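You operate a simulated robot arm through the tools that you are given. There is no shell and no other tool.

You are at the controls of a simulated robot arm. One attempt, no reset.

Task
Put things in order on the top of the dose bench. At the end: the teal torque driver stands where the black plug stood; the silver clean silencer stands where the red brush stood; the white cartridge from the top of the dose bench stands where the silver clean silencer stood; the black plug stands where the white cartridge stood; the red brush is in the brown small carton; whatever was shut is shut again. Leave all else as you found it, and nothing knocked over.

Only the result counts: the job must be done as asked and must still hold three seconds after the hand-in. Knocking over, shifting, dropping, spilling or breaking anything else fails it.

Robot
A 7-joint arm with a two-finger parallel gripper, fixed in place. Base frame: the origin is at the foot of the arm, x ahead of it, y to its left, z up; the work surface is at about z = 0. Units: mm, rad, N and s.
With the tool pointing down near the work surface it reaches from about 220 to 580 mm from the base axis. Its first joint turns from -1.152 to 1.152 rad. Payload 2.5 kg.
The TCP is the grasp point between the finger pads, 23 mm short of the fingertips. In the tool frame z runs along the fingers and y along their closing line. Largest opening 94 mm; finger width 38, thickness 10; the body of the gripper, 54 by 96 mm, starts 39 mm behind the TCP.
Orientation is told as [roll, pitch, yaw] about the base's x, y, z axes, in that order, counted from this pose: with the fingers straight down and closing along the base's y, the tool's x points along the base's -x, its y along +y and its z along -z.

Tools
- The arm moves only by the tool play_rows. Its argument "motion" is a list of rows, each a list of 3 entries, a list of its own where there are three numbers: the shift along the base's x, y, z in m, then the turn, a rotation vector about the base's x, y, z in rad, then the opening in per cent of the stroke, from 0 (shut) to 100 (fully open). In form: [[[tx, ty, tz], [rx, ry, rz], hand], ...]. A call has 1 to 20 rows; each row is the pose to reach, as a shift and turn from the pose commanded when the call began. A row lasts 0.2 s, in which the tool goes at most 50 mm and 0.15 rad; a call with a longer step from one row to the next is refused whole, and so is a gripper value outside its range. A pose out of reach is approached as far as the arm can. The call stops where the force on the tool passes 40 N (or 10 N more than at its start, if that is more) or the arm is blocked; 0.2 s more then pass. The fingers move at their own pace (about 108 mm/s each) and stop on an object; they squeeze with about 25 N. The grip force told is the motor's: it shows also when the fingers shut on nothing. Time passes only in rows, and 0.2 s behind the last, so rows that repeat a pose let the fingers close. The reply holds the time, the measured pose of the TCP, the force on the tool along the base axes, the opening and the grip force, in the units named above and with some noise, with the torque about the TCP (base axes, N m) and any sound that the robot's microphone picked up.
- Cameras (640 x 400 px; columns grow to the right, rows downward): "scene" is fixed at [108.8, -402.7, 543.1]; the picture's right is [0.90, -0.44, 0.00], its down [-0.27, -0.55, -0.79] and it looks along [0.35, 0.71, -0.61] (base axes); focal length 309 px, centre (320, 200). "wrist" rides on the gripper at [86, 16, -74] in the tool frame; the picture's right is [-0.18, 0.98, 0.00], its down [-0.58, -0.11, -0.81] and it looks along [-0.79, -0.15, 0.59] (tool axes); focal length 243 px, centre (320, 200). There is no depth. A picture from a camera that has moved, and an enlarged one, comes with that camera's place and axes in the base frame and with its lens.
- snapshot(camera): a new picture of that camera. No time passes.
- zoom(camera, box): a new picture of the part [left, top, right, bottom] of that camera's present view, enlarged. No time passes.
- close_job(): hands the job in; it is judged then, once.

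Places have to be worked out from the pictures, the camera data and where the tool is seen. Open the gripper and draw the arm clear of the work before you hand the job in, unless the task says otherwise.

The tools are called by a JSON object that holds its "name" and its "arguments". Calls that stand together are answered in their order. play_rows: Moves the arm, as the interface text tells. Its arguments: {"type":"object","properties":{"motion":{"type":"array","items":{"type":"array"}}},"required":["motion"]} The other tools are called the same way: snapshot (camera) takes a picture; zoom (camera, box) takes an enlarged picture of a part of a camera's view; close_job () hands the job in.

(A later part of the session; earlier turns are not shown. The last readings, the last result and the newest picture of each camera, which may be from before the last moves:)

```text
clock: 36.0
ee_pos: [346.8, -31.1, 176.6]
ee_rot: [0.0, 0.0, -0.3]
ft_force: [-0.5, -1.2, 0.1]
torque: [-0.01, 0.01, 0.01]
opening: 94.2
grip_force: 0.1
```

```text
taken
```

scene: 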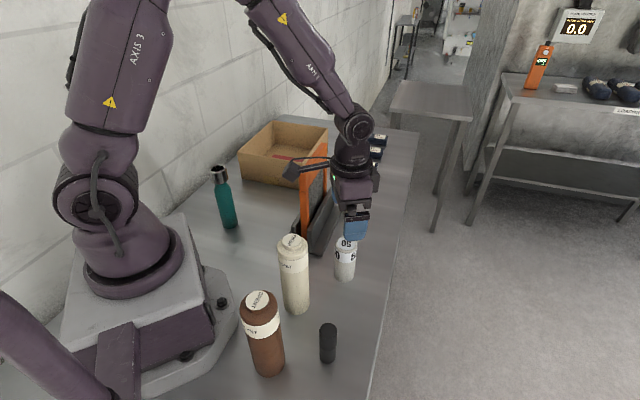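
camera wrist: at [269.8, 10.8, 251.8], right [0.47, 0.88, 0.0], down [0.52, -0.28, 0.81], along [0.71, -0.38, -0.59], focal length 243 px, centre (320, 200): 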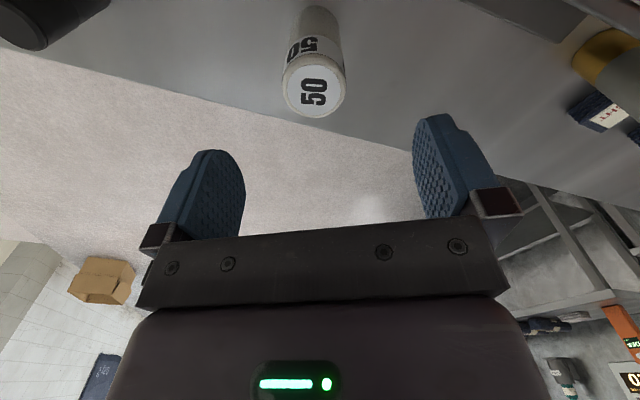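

{"name": "zoom", "arguments": {"camera": "wrist", "box": [250, 0, 410, 120]}}

{"name": "zoom", "arguments": {"camera": "scene", "box": [280, 200, 400, 300]}}

```text
3.33 times, centred on (330, 60) of wrist
camera zoom: at [269.8, 10.8, 251.8], right [0.47, 0.88, 0.0], down [0.52, -0.28, 0.81], along [0.71, -0.38, -0.59], focal length 809 px, centre (287, 667)
```

zoom: 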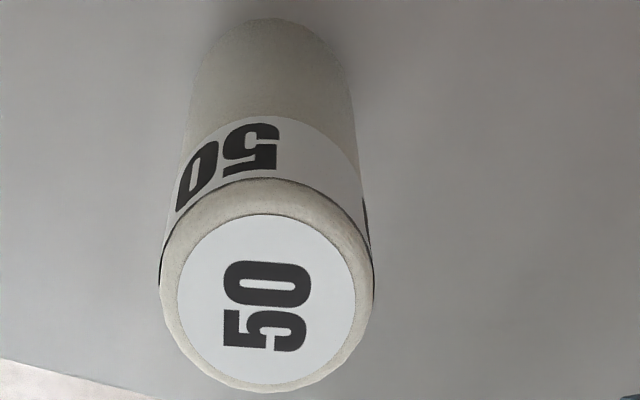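

```text
4.00 times, centred on (340, 250) of scene
camera zoom: at [108.8, -402.7, 543.1], right [0.9, -0.44, 0.0], down [-0.27, -0.55, -0.79], along [0.35, 0.71, -0.61], focal length 1238 px, centre (240, 0)
```

zoom: 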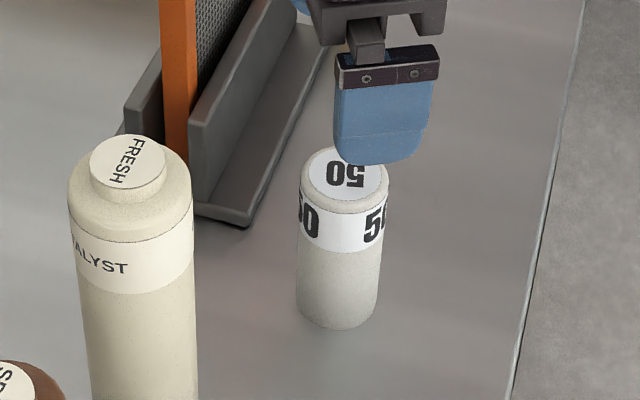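

The cartridge centre is about (348, -34). I'm correcting slightly, descending to z≈59 and closing.

{"name": "play_rows", "arguments": {"motion": [[[0.001, -0.0025, -0.03], [0, 0, 0], 100], [[0.001, -0.0025, -0.065], [0, 0, 0], 100], [[0.001, -0.0025, -0.095], [0, 0, 0], 100], [[0.001, -0.0025, -0.11], [0, 0, 0], 100], [[0.001, -0.0025, -0.117], [0, 0, 0], 100], [[0.001, -0.0025, -0.117], [0, 0, 0], 75], [[0.001, -0.0025, -0.117], [0, 0, 0], 60], [[0.001, -0.0025, -0.117], [0, 0, 0], 45], [[0.001, -0.0025, -0.117], [0, 0, 0], 30], [[0.001, -0.0025, -0.117], [0, 0, 0], 10], [[0.001, -0.0025, -0.117], [0, 0, 0], 0], [[0.001, -0.0025, -0.117], [0, 0, 0], 0]]}}

{"name": "snapshot", "arguments": {"camera": "wrist"}}

{"name": "zoom", "arguments": {"camera": "scene", "box": [240, 170, 420, 300]}}

```text
clock: 38.6
ee_pos: [349.0, -33.8, 58.3]
ee_rot: [0.001, 0.0, -0.301]
ft_force: [-0.2, -0.5, 0.2]
torque: [-0.04, 0.0, 0.0]
opening: 43.3
grip_force: 24.6
```

```text
taken
camera wrist: at [271.6, 8.2, 133.9], right [0.47, 0.88, 0.0], down [0.52, -0.28, 0.81], along [0.71, -0.38, -0.59], focal length 243 px, centre (320, 200)
```

wrist: 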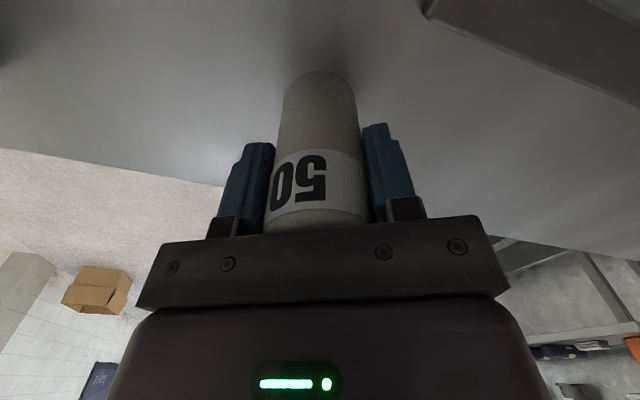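

```text
3.08 times, centred on (330, 235) of scene
camera zoom: at [108.8, -402.7, 543.1], right [0.9, -0.44, 0.0], down [-0.27, -0.55, -0.79], along [0.35, 0.71, -0.61], focal length 952 px, centre (289, 92)
```

zoom: 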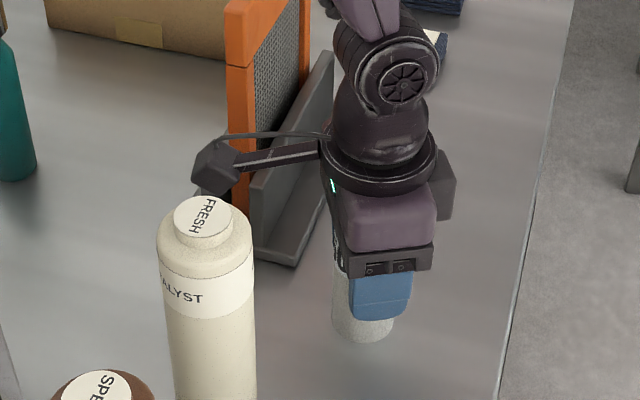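

Gripped (43 mm). I'm lifting, carrying it over the frame to the old silencer spot (277, 237), and rotating the yaw to -0.76.

{"name": "play_rows", "arguments": {"motion": [[[0, 0, 0.02], [0, 0, 0], 0], [[0, 0, 0.06], [0, 0, 0], 0], [[0, 0, 0.105], [0, 0, 0], 0], [[0, 0, 0.15], [0, 0, 0], 0], [[0, 0, 0.19], [0, 0, 0], 0], [[-0.006, 0.025, 0.205], [0, 0, -0.03], 0], [[-0.017, 0.065, 0.205], [0, 0, -0.12], 0], [[-0.028, 0.105, 0.205], [0, 0, -0.21], 0], [[-0.038, 0.145, 0.205], [0, 0, -0.3], 0], [[-0.049, 0.185, 0.205], [0, 0, -0.38], 0], [[-0.06, 0.225, 0.205], [0, 0, -0.46], 0], [[-0.068, 0.255, 0.205], [0, 0, -0.46], 0], [[-0.0715, 0.27, 0.205], [0, 0, -0.46], 0], [[-0.0715, 0.27, 0.165], [0, 0, -0.46], 0], [[-0.0715, 0.27, 0.12], [0, 0, -0.46], 0], [[-0.0715, 0.27, 0.08], [0, 0, -0.46], 0], [[-0.0715, 0.27, 0.05], [0, 0, -0.46], 0], [[-0.0715, 0.27, 0.03], [0, 0, -0.46], 0]]}}

{"name": "snapshot", "arguments": {"camera": "wrist"}}

{"name": "snapshot", "arguments": {"camera": "scene"}}

```text
clock: 42.4
ee_pos: [278.0, 233.8, 91.9]
ee_rot: [0.001, 0.0, -0.761]
ft_force: [-0.4, -0.5, -0.5]
torque: [0.01, 0.04, 0.02]
opening: 43.4
grip_force: 25.0
```

```text
taken
camera wrist: at [226.9, 305.9, 167.0], right [0.81, 0.59, 0.0], down [0.35, -0.48, 0.81], along [0.47, -0.65, -0.59], focal length 243 px, centre (320, 200)
```

wrist: 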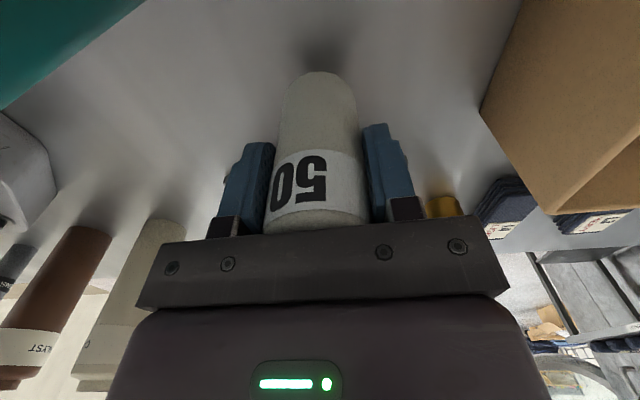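

```text
taken
```

scene: 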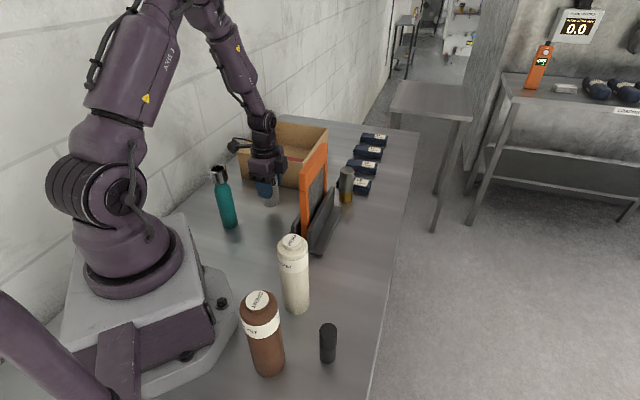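

I'm adding a +2.5 mm y correction, lowering the last 31 mm, and releasing.

{"name": "play_rows", "arguments": {"motion": [[[-0.0005, 0.0025, -0.015], [0, 0, 0], 0], [[-0.0005, 0.0025, -0.026], [0, 0, 0], 0], [[-0.0005, 0.0025, -0.031], [0, 0, 0], 0], [[-0.0005, 0.0025, -0.031], [0, 0, 0], 0]]}}

```text
clock: 43.4
ee_pos: [277.7, 236.7, 59.0]
ee_rot: [0.002, 0.001, -0.76]
ft_force: [-1.1, -0.8, -1.1]
torque: [0.02, -0.01, 0.01]
opening: 43.4
grip_force: 24.9
```

{"name": "play_rows", "arguments": {"motion": [[[0, 0, -0.001], [0, 0, 0], 0], [[0, 0, -0.001], [0, 0, 0], 50], [[0, 0, -0.001], [0, 0, 0], 65], [[0, 0, -0.001], [0, 0, 0], 80], [[0, 0, -0.001], [0, 0, 0], 80], [[0, 0, 0.03], [0, 0, 0], 80], [[0, 0, 0.07], [0, 0, 0], 80], [[0, 0, 0.115], [0, 0, 0], 80], [[0, 0, 0.16], [0, 0, 0], 80], [[0, 0, 0.2], [0, 0, 0], 80]]}}

{"name": "snapshot", "arguments": {"camera": "wrist"}}

{"name": "snapshot", "arguments": {"camera": "scene"}}

```text
clock: 45.6
ee_pos: [276.0, 234.5, 260.6]
ee_rot: [0.0, 0.001, -0.759]
ft_force: [-0.7, 0.6, -0.1]
torque: [-0.01, -0.02, -0.03]
opening: 75.2
grip_force: 0.1
```

```text
taken
camera wrist: at [225.8, 307.6, 335.3], right [0.81, 0.59, 0.0], down [0.35, -0.48, 0.81], along [0.47, -0.65, -0.59], focal length 243 px, centre (320, 200)
```

wrist: 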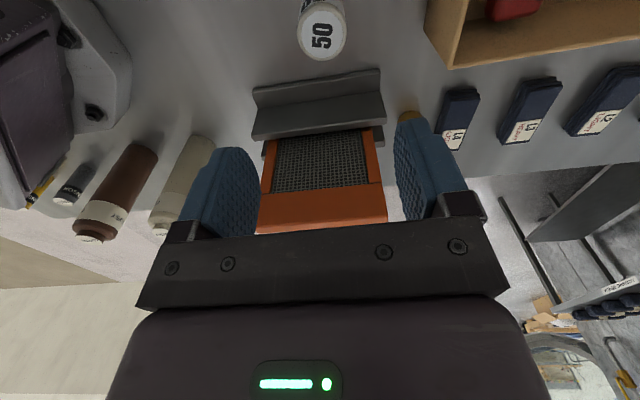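

```text
taken
```

scene: 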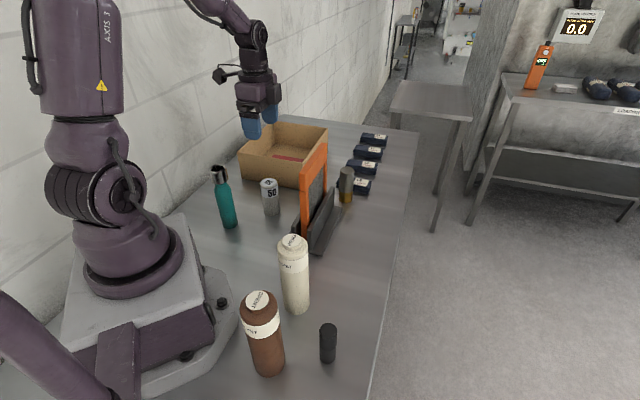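

The cartridge is standing. There's something near the SPENT bottle at the left of the wrist view, so I'll zoom in before working there.

{"name": "zoom", "arguments": {"camera": "wrist", "box": [0, 90, 240, 250]}}

{"name": "zoom", "arguments": {"camera": "scene", "box": [0, 240, 240, 400]}}

```text
2.50 times, centred on (120, 170) of wrist
camera zoom: at [225.8, 307.6, 335.3], right [0.81, 0.59, 0.0], down [0.35, -0.48, 0.81], along [0.47, -0.65, -0.59], focal length 606 px, centre (820, 275)
```

zoom: 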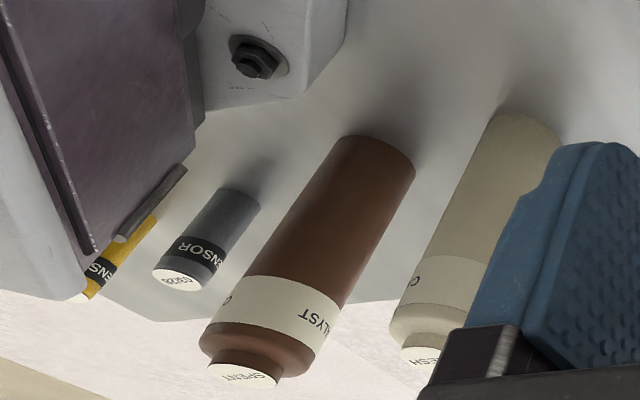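

```text
2.50 times, centred on (120, 320) of scene
camera zoom: at [108.8, -402.7, 543.1], right [0.9, -0.44, 0.0], down [-0.27, -0.55, -0.79], along [0.35, 0.71, -0.61], focal length 773 px, centre (820, -100)
```

zoom: 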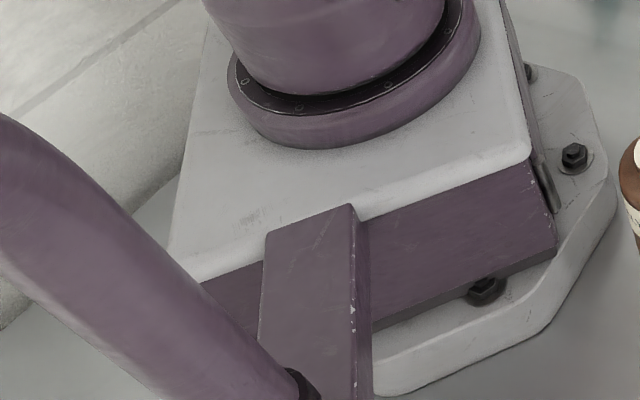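

Those are sensors at about (57, -249), away from the work. Now I'm moving over toward the black plug, turning the yaw to about +1.1 so the camera swings away from SPENT and FRESH.

{"name": "play_rows", "arguments": {"motion": [[[0.003, -0.03, 0.01], [0, 0, 0.12], 80], [[0.006, -0.067, 0.02], [0, 0, 0.25], 80], [[0.009, -0.104, 0.02], [0, 0, 0.38], 80], [[0.012, -0.141, 0.02], [0, 0, 0.51], 80], [[0.015, -0.178, 0.02], [0, 0, 0.64], 80], [[0.018, -0.215, 0.02], [0, 0, 0.77], 80], [[0.021, -0.252, 0.02], [0, 0, 0.9], 80], [[0.024, -0.294, 0.02], [0, 0, 1.03], 80], [[0.008, -0.322, 0.02], [0, 0, 1.16], 80], [[-0.008, -0.35, 0.02], [0, 0, 1.29], 80], [[-0.024, -0.378, 0.02], [0, 0, 1.42], 70], [[-0.041, -0.4065, 0.02], [0, 0, 1.55], 60], [[-0.041, -0.4065, 0.0], [0, 0, 1.68], 60], [[-0.041, -0.4065, -0.02], [0, 0, 1.8], 60], [[-0.041, -0.4065, -0.04], [0, 0, 1.86], 60], [[-0.041, -0.4065, -0.05], [0, 0, 1.86], 60]]}}

{"name": "snapshot", "arguments": {"camera": "wrist"}}

{"name": "snapshot", "arguments": {"camera": "scene"}}

```text
clock: 49.0
ee_pos: [236.4, -169.9, 209.4]
ee_rot: [0.0, -0.001, 1.1]
ft_force: [-1.0, -0.7, 0.4]
torque: [-0.01, 0.0, 0.01]
opening: 56.3
grip_force: 0.1
```

```text
taken
camera wrist: at [183.6, -238.4, 284.9], right [-0.79, 0.61, 0.0], down [0.36, 0.47, 0.81], along [0.49, 0.64, -0.59], focal length 243 px, centre (320, 200)
```

wrist: 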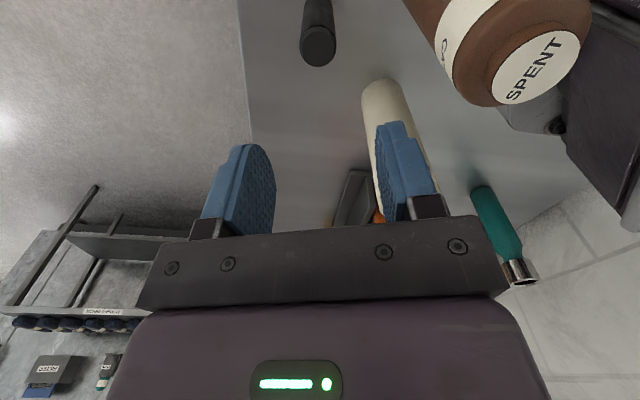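

```text
taken
```

scene: 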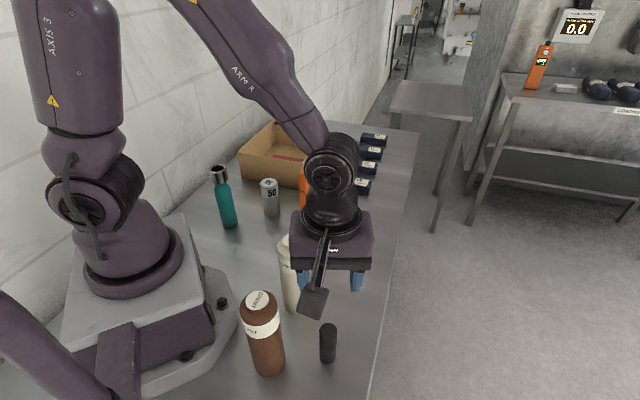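

{"name": "zoom", "arguments": {"camera": "wrist", "box": [260, 0, 400, 90]}}

{"name": "zoom", "arguments": {"camera": "scene", "box": [280, 300, 380, 380]}}

```text
4.44 times, centred on (330, 45) of wrist
camera zoom: at [183.6, -238.4, 284.9], right [-0.79, 0.61, 0.0], down [0.36, 0.47, 0.81], along [0.49, 0.64, -0.59], focal length 1078 px, centre (276, 889)
```

zoom: 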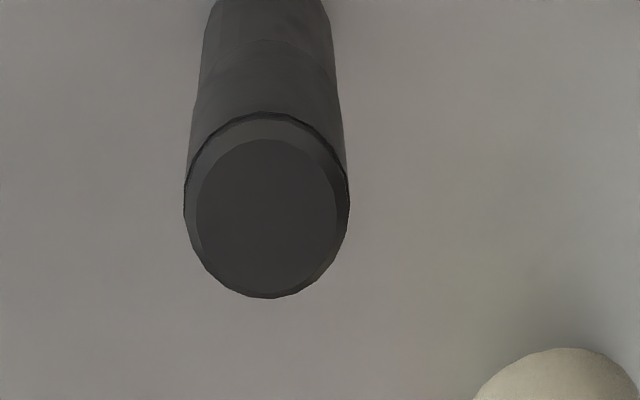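

```text
5.00 times, centred on (330, 340) of scene
camera zoom: at [108.8, -402.7, 543.1], right [0.9, -0.44, 0.0], down [-0.27, -0.55, -0.79], along [0.35, 0.71, -0.61], focal length 1547 px, centre (270, -500)
```

zoom: 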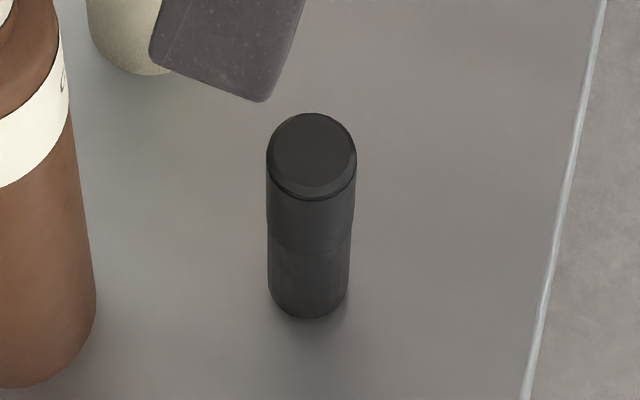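

The plug centre is about (235, -173), 80 mm tall and about 28 mm across. I'm descending to z≈48 with a moderate opening and closing.

{"name": "play_rows", "arguments": {"motion": [[[-0.0015, -0.0035, -0.03], [0, 0, 0], 60], [[-0.0015, -0.0035, -0.07], [0, 0, 0], 60], [[-0.0015, -0.0035, -0.105], [0, 0, 0], 60], [[-0.0015, -0.0035, -0.135], [0, 0, 0], 60], [[-0.0015, -0.0035, -0.155], [0, 0, 0], 60], [[-0.0015, -0.0035, -0.162], [0, 0, 0], 60], [[-0.0015, -0.0035, -0.162], [0, 0, 0], 60]]}}

{"name": "snapshot", "arguments": {"camera": "wrist"}}

{"name": "snapshot", "arguments": {"camera": "scene"}}

```text
clock: 50.6
ee_pos: [234.4, -171.8, 45.4]
ee_rot: [0.001, 0.001, 1.099]
ft_force: [0.0, -0.6, 0.5]
torque: [0.02, 0.04, 0.0]
opening: 56.3
grip_force: 0.1
```

```text
taken
camera wrist: at [181.7, -240.4, 121.4], right [-0.79, 0.61, 0.0], down [0.36, 0.47, 0.81], along [0.49, 0.64, -0.59], focal length 243 px, centre (320, 200)
```

wrist: 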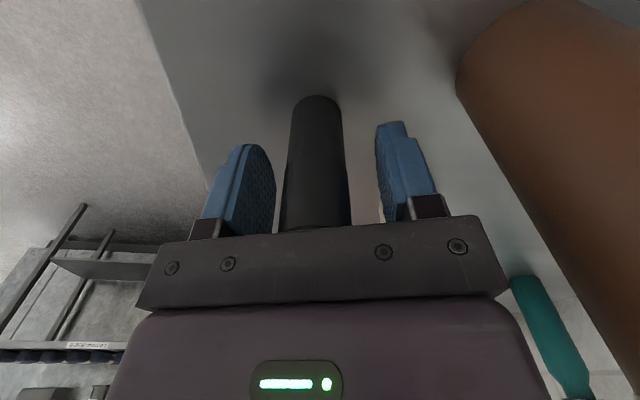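

```text
taken
```

scene: 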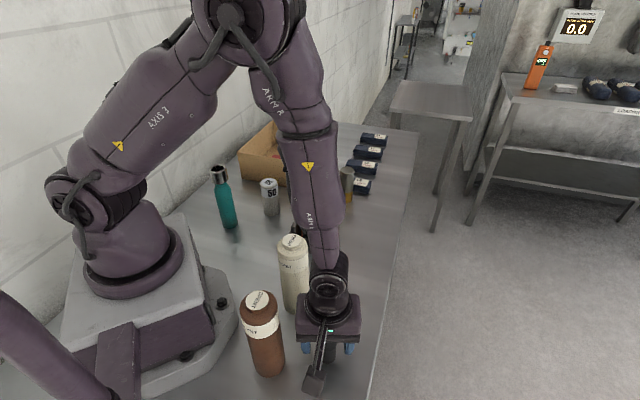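

The plug is well between the fingers with nothing touching. I'm closing.

{"name": "play_rows", "arguments": {"motion": [[[0, 0, 0.001], [0, 0, 0], 45], [[0, 0, 0.001], [0, 0, 0], 30], [[0, 0, 0.001], [0, 0, 0], 15], [[0, 0, 0.001], [0, 0, 0], 0], [[0, 0, 0.001], [0, 0, 0], 0], [[0, 0, 0.001], [0, 0, 0], 0]]}}

{"name": "zoom", "arguments": {"camera": "scene", "box": [220, 210, 400, 390]}}

{"name": "snapshot", "arguments": {"camera": "wrist"}}

```text
clock: 52.0
ee_pos: [236.1, -172.6, 48.3]
ee_rot: [-0.001, -0.001, 1.1]
ft_force: [0.1, -0.5, 0.5]
torque: [0.03, 0.03, -0.01]
opening: 27.3
grip_force: 25.4
```

```text
2.22 times, centred on (310, 300) of scene
camera zoom: at [108.8, -402.7, 543.1], right [0.9, -0.44, 0.0], down [-0.27, -0.55, -0.79], along [0.35, 0.71, -0.61], focal length 688 px, centre (342, -22)
```

zoom: 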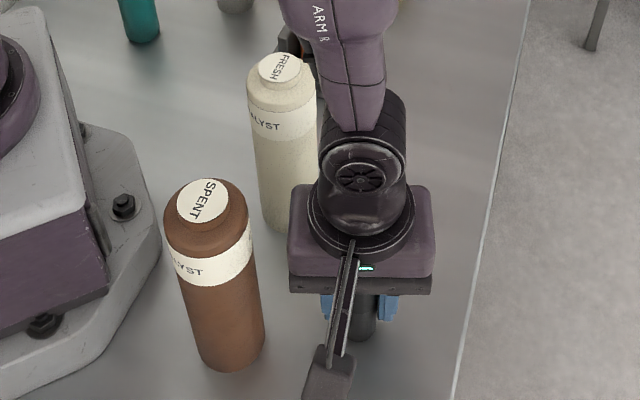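

```text
taken
camera wrist: at [181.5, -241.1, 123.2], right [-0.79, 0.61, 0.0], down [0.36, 0.47, 0.81], along [0.49, 0.64, -0.59], focal length 243 px, centre (320, 200)
```

wrist: 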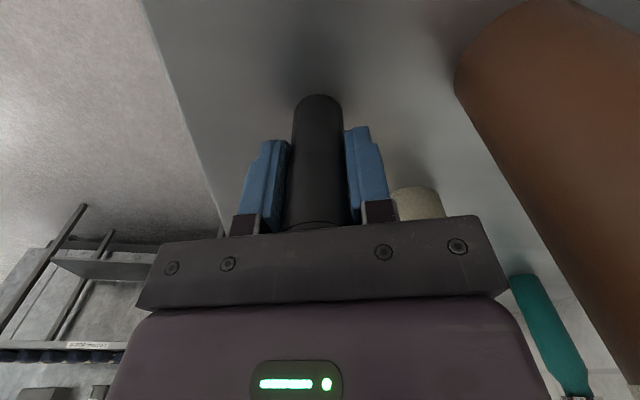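

Gripped (27 mm). I'm lifting and carrying the plug to the old cartridge spot (349, -33), keeping the same yaw.

{"name": "play_rows", "arguments": {"motion": [[[0, 0, 0.02], [0, 0, 0], 0], [[0, 0, 0.06], [0, 0, 0], 0], [[0, 0, 0.105], [0, 0, 0], 0], [[0, 0, 0.15], [0, 0, 0], 0], [[0, 0, 0.19], [0, 0, 0], 0], [[0.014, 0.017, 0.2], [0, 0, 0], 0], [[0.038, 0.047, 0.2], [0, 0, 0], 0], [[0.063, 0.077, 0.2], [0, 0, 0], 0], [[0.088, 0.108, 0.2], [0, 0, 0], 0], [[0.106, 0.13, 0.2], [0, 0, 0], 0], [[0.114, 0.14, 0.19], [0, 0, 0], 0], [[0.114, 0.14, 0.15], [0, 0, 0], 0], [[0.114, 0.14, 0.11], [0, 0, 0], 0], [[0.114, 0.14, 0.07], [0, 0, 0], 0], [[0.114, 0.14, 0.04], [0, 0, 0], 0], [[0.114, 0.14, 0.025], [0, 0, 0], 0], [[0.114, 0.14, 0.025], [0, 0, 0], 0]]}}

{"name": "snapshot", "arguments": {"camera": "wrist"}}

{"name": "snapshot", "arguments": {"camera": "scene"}}

```text
clock: 55.6
ee_pos: [347.2, -31.5, 73.4]
ee_rot: [0.0, 0.002, 1.098]
ft_force: [-0.5, -0.5, -1.0]
torque: [0.0, 0.02, 0.02]
opening: 27.1
grip_force: 25.3
```

```text
taken
camera wrist: at [293.9, -101.2, 148.4], right [-0.79, 0.61, 0.0], down [0.36, 0.47, 0.81], along [0.49, 0.64, -0.59], focal length 243 px, centre (320, 200)
```

wrist: 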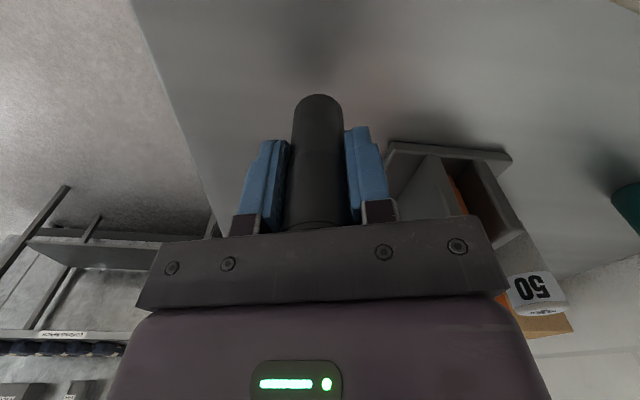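

```text
taken
```

scene: 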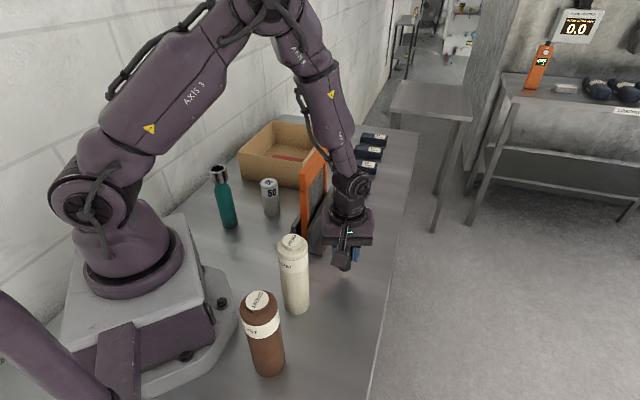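

I'm applying a small correction, then lowering 25 mm and releasing.

{"name": "play_rows", "arguments": {"motion": [[[0.0015, -0.001, -0.012], [0, 0, 0], 0], [[0.0015, -0.001, -0.021], [0, 0, 0], 0], [[0.0015, -0.001, -0.0255], [0, 0, 0], 0], [[0.0015, -0.001, -0.0255], [0, 0, 0], 0]]}}

```text
clock: 56.6
ee_pos: [350.4, -33.9, 47.9]
ee_rot: [0.0, 0.001, 1.099]
ft_force: [0.3, 0.6, 1.0]
torque: [0.03, 0.0, 0.03]
opening: 27.1
grip_force: 25.2
```

{"name": "play_rows", "arguments": {"motion": [[[0, 0, -0.0005], [0, 0, 0], 0], [[0, 0, -0.0005], [0, 0, 0], 35], [[0, 0, -0.0005], [0, 0, 0], 50], [[0, 0, -0.0005], [0, 0, 0], 60], [[0, 0, -0.0005], [0, 0, 0], 60], [[0, 0, 0.03], [0, 0, 0], 60], [[0, 0, 0.07], [0, 0, 0], 60], [[0, 0, 0.115], [0, 0, 0], 60], [[0, 0, 0.16], [0, 0, 0], 60], [[0, 0, 0.205], [0, 0, 0], 60]]}}

{"name": "snapshot", "arguments": {"camera": "wrist"}}

{"name": "snapshot", "arguments": {"camera": "scene"}}

```text
clock: 58.8
ee_pos: [350.6, -34.3, 255.1]
ee_rot: [0.001, 0.0, 1.101]
ft_force: [-0.1, -0.2, 0.3]
torque: [-0.01, 0.0, -0.03]
opening: 56.6
grip_force: 0.1
```

```text
taken
camera wrist: at [297.7, -102.7, 329.8], right [-0.79, 0.61, 0.0], down [0.36, 0.47, 0.81], along [0.49, 0.64, -0.59], focal length 243 px, centre (320, 200)
```

wrist: 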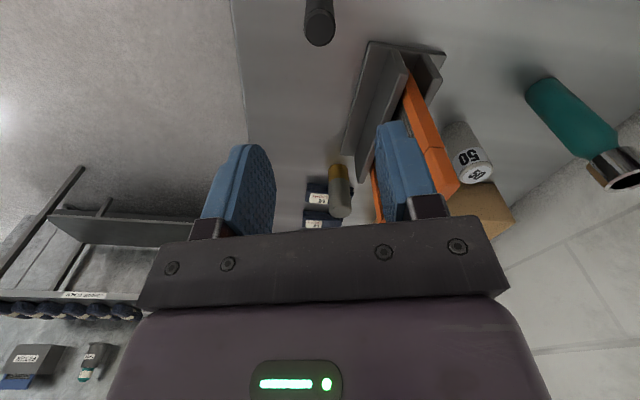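

```text
taken
```

scene: 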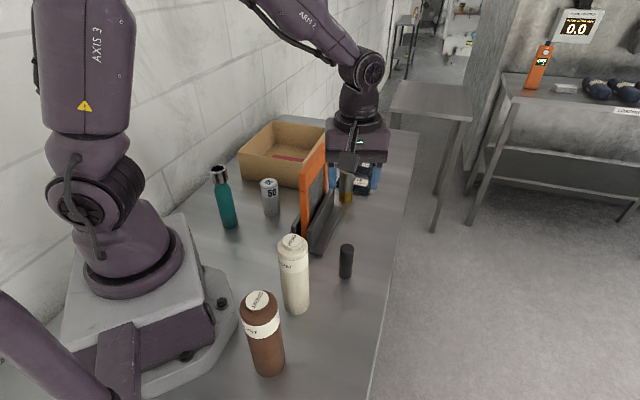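

The plug stands where the cartridge was. Now I'm moving above the teal driver with the same yaw, staying high, to measure it.

{"name": "play_rows", "arguments": {"motion": [[[-0.015, 0.022, 0.01], [0, 0, 0], 80], [[-0.037, 0.055, 0.02], [0, 0, 0], 100], [[-0.06, 0.089, 0.02], [0, 0, 0], 100], [[-0.083, 0.123, 0.02], [0, 0, 0], 100], [[-0.106, 0.157, 0.02], [0, 0, 0], 100], [[-0.129, 0.19, 0.02], [0, 0, 0], 100], [[-0.152, 0.224, 0.02], [0, 0, 0], 100], [[-0.172, 0.254, 0.02], [0, 0, 0], 100], [[-0.187, 0.277, 0.02], [0, 0, 0], 100], [[-0.187, 0.277, 0.02], [0, 0, 0], 100]]}}

{"name": "snapshot", "arguments": {"camera": "wrist"}}

{"name": "snapshot", "arguments": {"camera": "scene"}}

```text
clock: 61.0
ee_pos: [164.1, 244.7, 273.3]
ee_rot: [0.0, 0.0, 1.1]
ft_force: [0.8, 0.2, -0.3]
torque: [0.01, -0.03, -0.01]
opening: 94.0
grip_force: 0.0
```

```text
taken
camera wrist: at [111.3, 174.1, 347.1], right [-0.79, 0.61, 0.0], down [0.36, 0.47, 0.81], along [0.49, 0.64, -0.59], focal length 243 px, centre (320, 200)
```

wrist: 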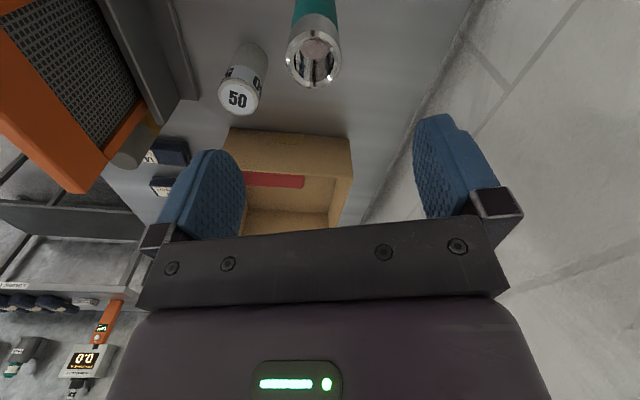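

```text
taken
```

scene: 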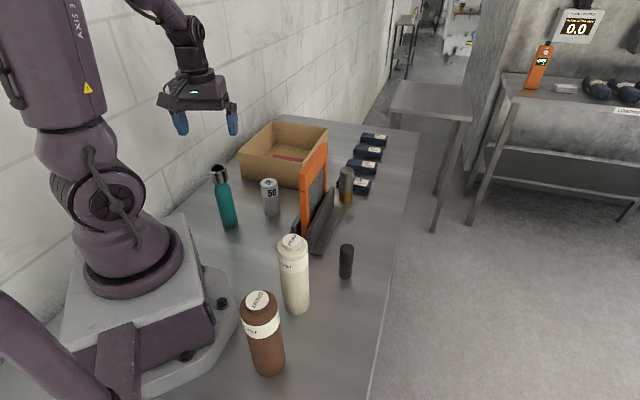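

{"name": "zoom", "arguments": {"camera": "wrist", "box": [240, 0, 400, 100]}}

{"name": "zoom", "arguments": {"camera": "scene", "box": [190, 150, 290, 240]}}

```text
4.00 times, centred on (320, 50) of wrist
camera zoom: at [111.3, 174.1, 347.1], right [-0.79, 0.61, 0.0], down [0.36, 0.47, 0.81], along [0.49, 0.64, -0.59], focal length 970 px, centre (320, 800)
```

zoom: 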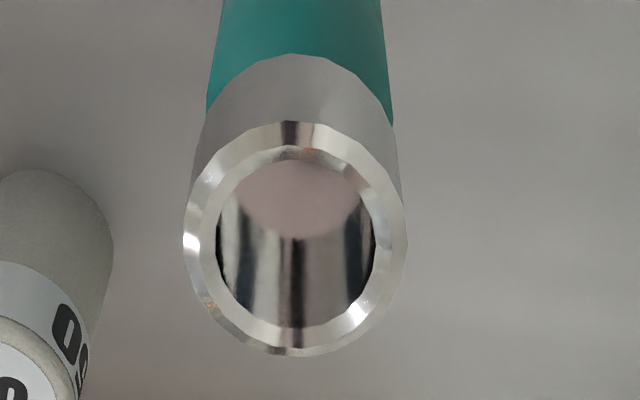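

```text
4.44 times, centred on (240, 195) of scene
camera zoom: at [108.8, -402.7, 543.1], right [0.9, -0.44, 0.0], down [-0.27, -0.55, -0.79], along [0.35, 0.71, -0.61], focal length 1375 px, centre (676, 222)
```

zoom: 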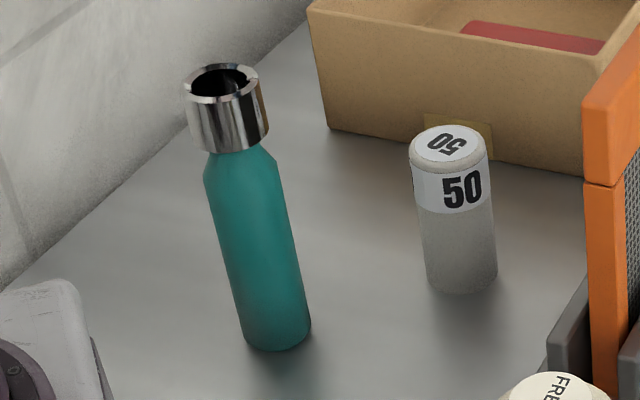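

The driver top is about 170 mm high and its centre is roughly (163, 237). I'm shifting and descending to just above it for another check.

{"name": "play_rows", "arguments": {"motion": [[[-0.0015, -0.006, -0.03], [0, 0, 0], 100], [[-0.0015, -0.006, -0.06], [0, 0, 0], 100], [[-0.0015, -0.006, -0.07], [0, 0, 0], 100], [[-0.0015, -0.006, -0.07], [0, 0, 0], 100]]}}

{"name": "snapshot", "arguments": {"camera": "wrist"}}

{"name": "zoom", "arguments": {"camera": "scene", "box": [140, 90, 300, 240]}}

```text
clock: 62.0
ee_pos: [161.3, 239.5, 201.9]
ee_rot: [0.0, 0.0, 1.098]
ft_force: [-0.2, 0.2, 0.1]
torque: [0.0, 0.01, -0.02]
opening: 94.1
grip_force: 0.1
```

```text
taken
camera wrist: at [108.0, 170.1, 277.0], right [-0.79, 0.61, 0.0], down [0.36, 0.47, 0.81], along [0.49, 0.64, -0.59], focal length 243 px, centre (320, 200)
```

wrist: 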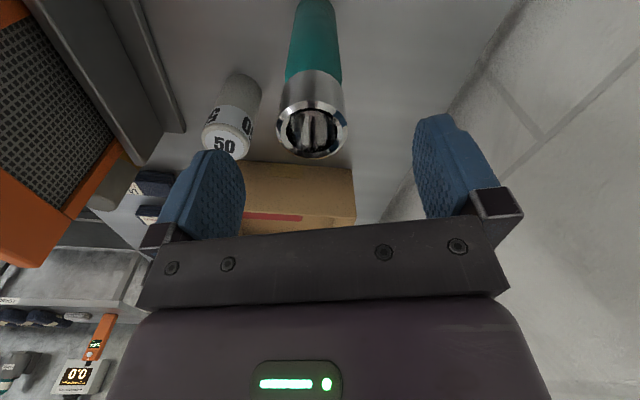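

```text
2.67 times, centred on (220, 165) of scene
camera zoom: at [108.8, -402.7, 543.1], right [0.9, -0.44, 0.0], down [-0.27, -0.55, -0.79], along [0.35, 0.71, -0.61], focal length 825 px, centre (587, 293)
```

zoom: 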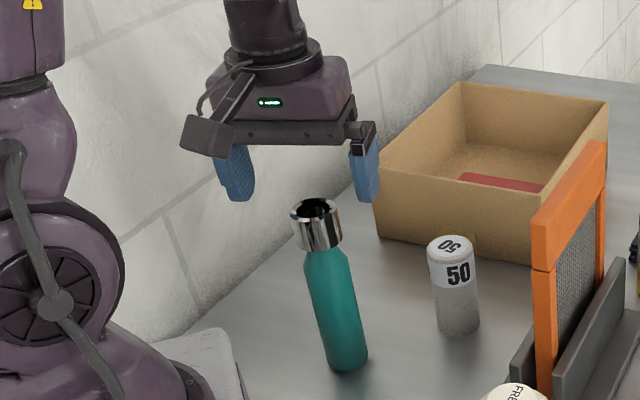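

Parallax gives the ring top at about 171 mm and the centre about 4 mm toward the camera side. I'm applying a small correction, descending to z≈137 (palm clear at 176), and checking before closing.

{"name": "play_rows", "arguments": {"motion": [[[0.0005, -0.0035, -0.02], [0, 0, 0], 100], [[0.0005, -0.0035, -0.04], [0, 0, 0], 100], [[0.0005, -0.0035, -0.055], [0, 0, 0], 100], [[0.0005, -0.0035, -0.064], [0, 0, 0], 100], [[0.0005, -0.0035, -0.064], [0, 0, 0], 100]]}}

{"name": "snapshot", "arguments": {"camera": "wrist"}}

{"name": "zoom", "arguments": {"camera": "scene", "box": [160, 110, 300, 240]}}

```text
clock: 63.2
ee_pos: [161.6, 232.9, 135.9]
ee_rot: [-0.001, -0.001, 1.101]
ft_force: [0.0, 0.4, 0.1]
torque: [0.03, -0.04, -0.01]
opening: 94.1
grip_force: 0.1
```

```text
taken
camera wrist: at [107.9, 165.1, 212.2], right [-0.79, 0.61, 0.0], down [0.36, 0.47, 0.81], along [0.49, 0.64, -0.59], focal length 243 px, centre (320, 200)
```

wrist: 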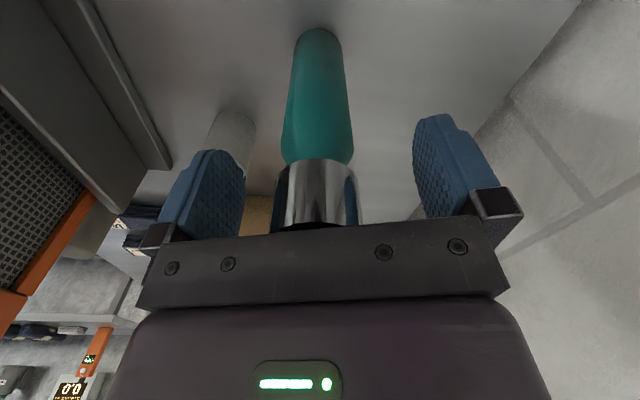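

```text
3.08 times, centred on (230, 175) of scene
camera zoom: at [108.8, -402.7, 543.1], right [0.9, -0.44, 0.0], down [-0.27, -0.55, -0.79], along [0.35, 0.71, -0.61], focal length 952 px, centre (597, 277)
```

zoom: 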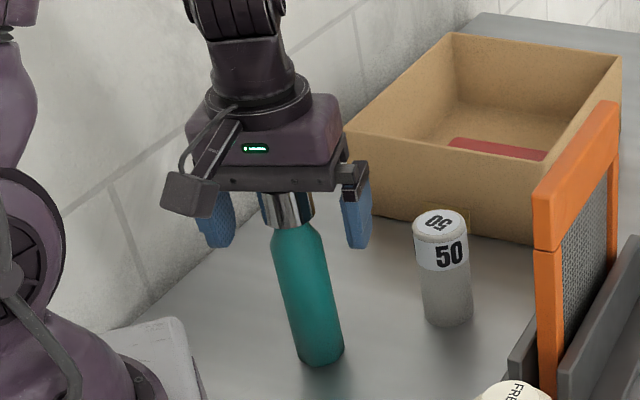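

The driver is centred, its base is at about (164, 236), and the palm is clear. I'm nudging 1.5 mm and closing on the ring and shoulder.

{"name": "play_rows", "arguments": {"motion": [[[0.0015, 0.0015, 0], [0, 0, 0], 100], [[0.0015, 0.0015, 0], [0, 0, 0], 80], [[0.0015, 0.0015, 0], [0, 0, 0], 65], [[0.0015, 0.0015, 0], [0, 0, 0], 50], [[0.0015, 0.0015, 0], [0, 0, 0], 35], [[0.0015, 0.0015, 0], [0, 0, 0], 20], [[0.0015, 0.0015, 0], [0, 0, 0], 0], [[0.0015, 0.0015, 0], [0, 0, 0], 0], [[0.0015, 0.0015, 0], [0, 0, 0], 0]]}}

{"name": "snapshot", "arguments": {"camera": "wrist"}}

{"name": "zoom", "arguments": {"camera": "scene", "box": [160, 110, 300, 240]}}

```text
clock: 65.2
ee_pos: [164.1, 235.2, 137.7]
ee_rot: [-0.001, 0.001, 1.099]
ft_force: [1.8, -1.0, 3.0]
torque: [-0.08, -0.17, 0.02]
opening: 38.7
grip_force: 25.1
```

```text
taken
camera wrist: at [109.4, 166.4, 213.4], right [-0.79, 0.61, 0.0], down [0.36, 0.47, 0.81], along [0.49, 0.64, -0.59], focal length 243 px, centre (320, 200)
```

wrist: 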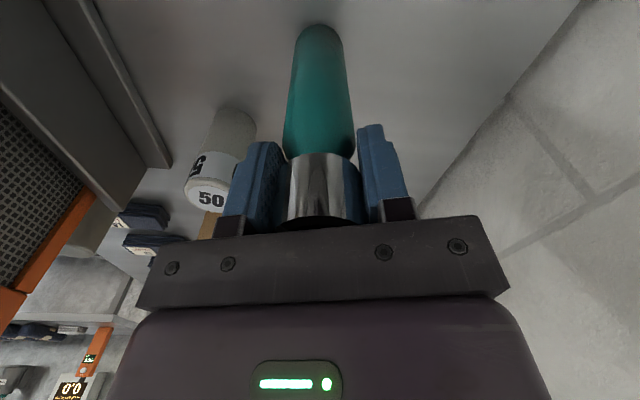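

```text
3.08 times, centred on (230, 175) of scene
camera zoom: at [108.8, -402.7, 543.1], right [0.9, -0.44, 0.0], down [-0.27, -0.55, -0.79], along [0.35, 0.71, -0.61], focal length 952 px, centre (597, 277)
```

zoom: 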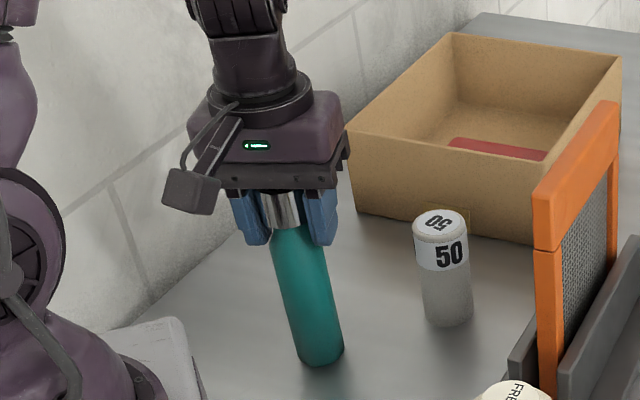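

Gripped at 38.7 mm. I'm lifting a little, slowly, and checking the hold.

{"name": "play_rows", "arguments": {"motion": [[[0, 0, 0.005], [0, 0, 0], 0], [[0, 0, 0.012], [0, 0, 0], 0], [[0, 0, 0.02], [0, 0, 0], 0], [[0, 0, 0.03], [0, 0, 0], 0], [[0, 0, 0.03], [0, 0, 0], 0]]}}

{"name": "snapshot", "arguments": {"camera": "wrist"}}

{"name": "zoom", "arguments": {"camera": "scene", "box": [160, 110, 300, 240]}}

```text
clock: 66.4
ee_pos: [163.6, 234.9, 169.9]
ee_rot: [0.0, 0.0, 1.099]
ft_force: [0.0, 0.5, -3.3]
torque: [0.02, 0.02, -0.02]
opening: 38.6
grip_force: 24.5
```

```text
taken
camera wrist: at [109.7, 166.0, 244.5], right [-0.79, 0.61, 0.0], down [0.36, 0.47, 0.81], along [0.49, 0.64, -0.59], focal length 243 px, centre (320, 200)
```

wrist: 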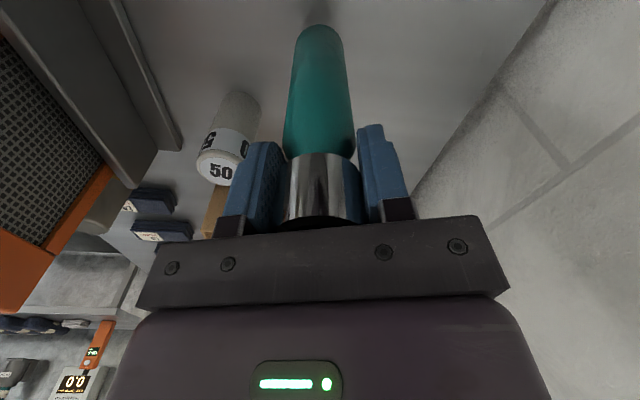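

```text
3.08 times, centred on (230, 175) of scene
camera zoom: at [108.8, -402.7, 543.1], right [0.9, -0.44, 0.0], down [-0.27, -0.55, -0.79], along [0.35, 0.71, -0.61], focal length 952 px, centre (597, 277)
```

zoom: 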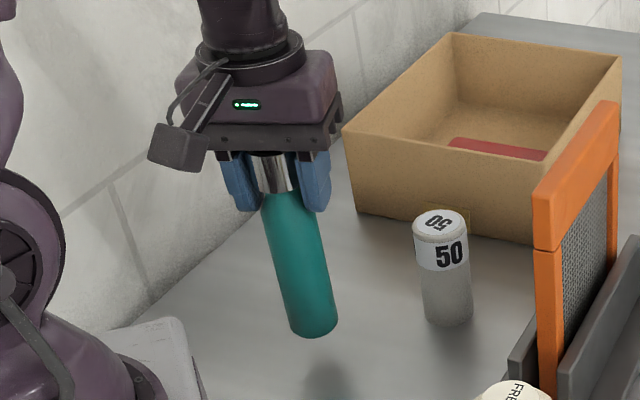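

The driver is held firmly (about 3 N weight). I'm raising it so its bottom clears everything, then arcing around to above the old plug spot.

{"name": "play_rows", "arguments": {"motion": [[[0, 0, 0.035], [0, 0, 0], 0], [[0, 0, 0.075], [0, 0, 0], 0], [[0, 0, 0.12], [0, 0, 0], 0], [[0, 0, 0.165], [0, 0, 0], 0], [[0.02, -0.018, 0.17], [0, 0, 0], 0], [[0.046, -0.042, 0.17], [0, 0, 0], 0], [[0.073, -0.067, 0.17], [0, 0, 0], 0], [[0.1, -0.091, 0.17], [0, 0, 0], 0], [[0.124, -0.119, 0.17], [0, 0, 0], 0], [[0.135, -0.15, 0.17], [0, 0, 0], 0], [[0.142, -0.185, 0.17], [0, 0, 0], 0], [[0.146, -0.22, 0.17], [0, 0, 0], 0], [[0.143, -0.255, 0.17], [0, 0, 0], 0], [[0.135, -0.285, 0.17], [0, 0, 0], 0], [[0.122, -0.315, 0.17], [0, 0, 0], 0], [[0.108, -0.345, 0.17], [0, 0, 0], 0], [[0.095, -0.37, 0.17], [0, 0, 0], 0], [[0.082, -0.392, 0.17], [0, 0, 0], 0], [[0.071, -0.4075, 0.17], [0, 0, 0], 0], [[0.071, -0.4075, 0.17], [0, 0, 0], 0]]}}

{"name": "snapshot", "arguments": {"camera": "wrist"}}

{"name": "snapshot", "arguments": {"camera": "scene"}}

```text
clock: 70.6
ee_pos: [234.6, -172.0, 339.7]
ee_rot: [-0.001, 0.001, 1.099]
ft_force: [-0.6, -0.3, -3.0]
torque: [0.01, -0.02, 0.04]
opening: 38.4
grip_force: 25.5
```

```text
taken
camera wrist: at [181.2, -241.4, 413.9], right [-0.79, 0.61, 0.0], down [0.36, 0.47, 0.81], along [0.49, 0.64, -0.59], focal length 243 px, centre (320, 200)
```

wrist: 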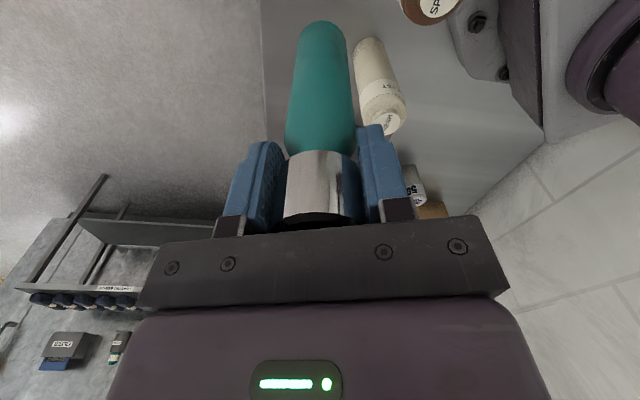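

```text
taken
```

scene: 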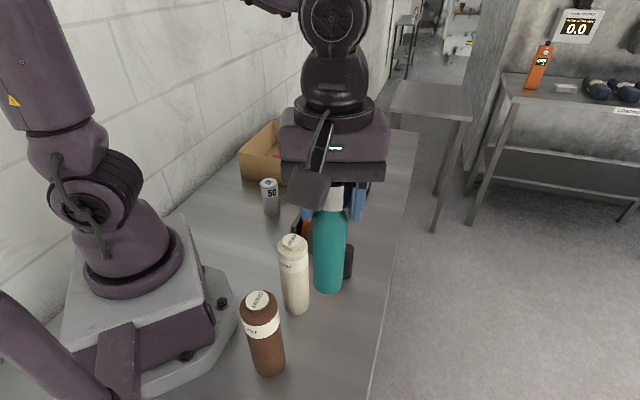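

It's positioned above the old plug spot. I'm descending to just above the table.

{"name": "play_rows", "arguments": {"motion": [[[0, -0.001, -0.03], [0, 0, 0], 0], [[0, -0.001, -0.065], [0, 0, 0], 0], [[0, -0.001, -0.1], [0, 0, 0], 0], [[0, -0.001, -0.135], [0, 0, 0], 0], [[0, -0.001, -0.165], [0, 0, 0], 0], [[0, -0.001, -0.185], [0, 0, 0], 0], [[0, -0.001, -0.194], [0, 0, 0], 0], [[0, -0.001, -0.194], [0, 0, 0], 0]]}}

{"name": "snapshot", "arguments": {"camera": "wrist"}}

{"name": "zoom", "arguments": {"camera": "scene", "box": [210, 190, 410, 390]}}

```text
clock: 72.4
ee_pos: [234.6, -176.6, 143.9]
ee_rot: [0.0, 0.001, 1.099]
ft_force: [-0.4, -0.5, -3.7]
torque: [0.04, 0.01, -0.01]
opening: 38.4
grip_force: 24.9
```

```text
taken
camera wrist: at [181.1, -243.9, 219.3], right [-0.79, 0.61, 0.0], down [0.36, 0.47, 0.81], along [0.49, 0.64, -0.59], focal length 243 px, centre (320, 200)
```

wrist: 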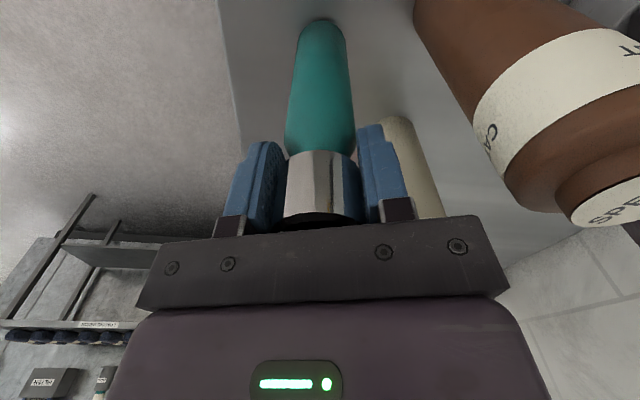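

```text
2.00 times, centred on (310, 290) of scene
camera zoom: at [108.8, -402.7, 543.1], right [0.9, -0.44, 0.0], down [-0.27, -0.55, -0.79], along [0.35, 0.71, -0.61], focal length 619 px, centre (340, 20)
```

zoom: 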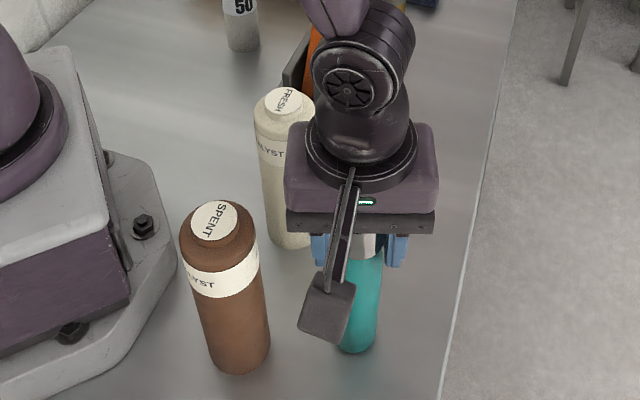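

I'm lowering in small steps until the weight transfers.

{"name": "play_rows", "arguments": {"motion": [[[0.0005, 0.001, -0.003], [0, 0, 0], 0], [[0.0005, 0.001, -0.005], [0, 0, 0], 0], [[0.0005, 0.001, -0.006], [0, 0, 0], 0], [[0.0005, 0.001, -0.006], [0, 0, 0], 0]]}}

```text
clock: 73.3
ee_pos: [235.5, -174.5, 141.3]
ee_rot: [-0.007, 0.002, 1.099]
ft_force: [-1.3, -0.1, 5.5]
torque: [0.03, 0.09, 0.01]
opening: 38.3
grip_force: 25.0
stopped in row 4: the force on the tool passed its limit at 42 N (the readings are from after the stop); the commanded pose is now the measured one
```

The force spiked on contact, probably the base touching the table. I'll check the pictures.

{"name": "snapshot", "arguments": {"camera": "wrist"}}

{"name": "zoom", "arguments": {"camera": "scene", "box": [210, 190, 410, 390]}}

{"name": "zoom", "arguments": {"camera": "scene", "box": [290, 290, 370, 380]}}

```text
taken
camera wrist: at [181.8, -243.0, 215.2], right [-0.79, 0.61, -0.01], down [0.36, 0.47, 0.81], along [0.49, 0.64, -0.59], focal length 243 px, centre (320, 200)
```

wrist: 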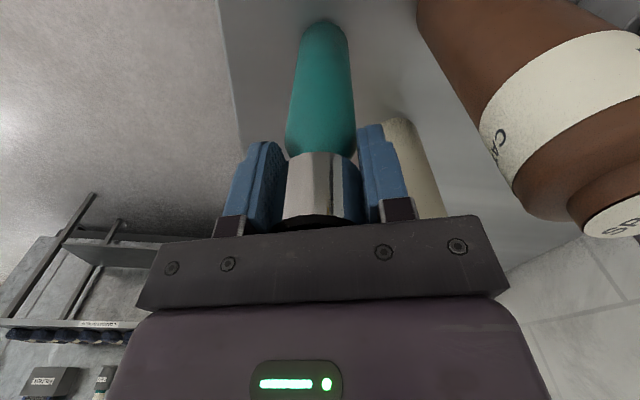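

```text
2.00 times, centred on (310, 290) of scene
camera zoom: at [108.8, -402.7, 543.1], right [0.9, -0.44, 0.0], down [-0.27, -0.55, -0.79], along [0.35, 0.71, -0.61], focal length 619 px, centre (340, 20)
```

zoom: 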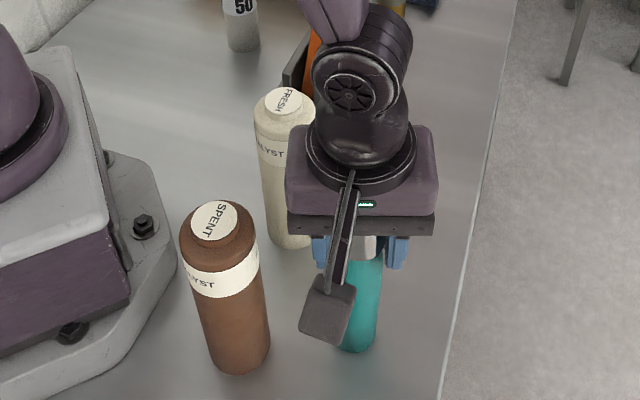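

```text
4.44 times, centred on (330, 335) of scene
camera zoom: at [108.8, -402.7, 543.1], right [0.9, -0.44, 0.0], down [-0.27, -0.55, -0.79], along [0.35, 0.71, -0.61], focal length 1375 px, centre (276, -400)
```

zoom: 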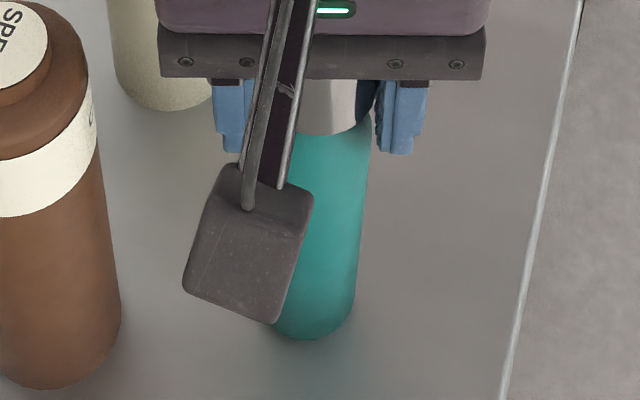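

The driver's base is on the table at about (236, -173) and contact is light now. I'm opening the fingers and rising straight up.

{"name": "play_rows", "arguments": {"motion": [[[0, 0, 0.0005], [0, 0, 0], 36], [[0, 0, 0.0005], [0, 0, 0], 45], [[0, 0, 0.0005], [0, 0, 0], 55], [[0, 0, 0.0005], [0, 0, 0], 65], [[0, 0, 0.0005], [0, 0, 0], 70], [[0, 0, 0.0005], [0, 0, 0], 70]]}}

{"name": "snapshot", "arguments": {"camera": "wrist"}}

```text
clock: 74.7
ee_pos: [236.0, -174.4, 141.4]
ee_rot: [-0.008, 0.002, 1.1]
ft_force: [-0.1, -1.1, 0.6]
torque: [0.0, 0.0, 0.01]
opening: 65.8
grip_force: 0.1
```

```text
taken
camera wrist: at [181.9, -242.6, 215.6], right [-0.79, 0.61, -0.01], down [0.36, 0.47, 0.81], along [0.5, 0.64, -0.59], focal length 243 px, centre (320, 200)
```

wrist: 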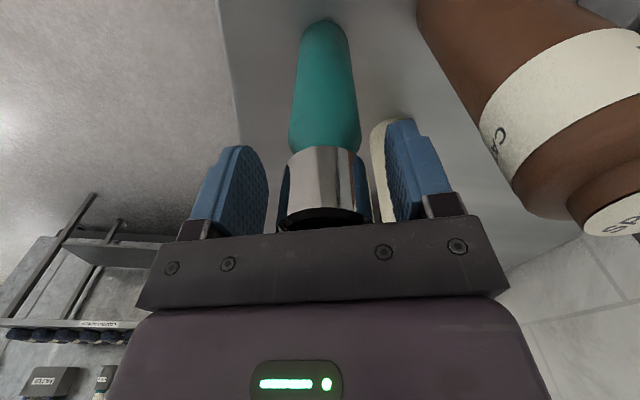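

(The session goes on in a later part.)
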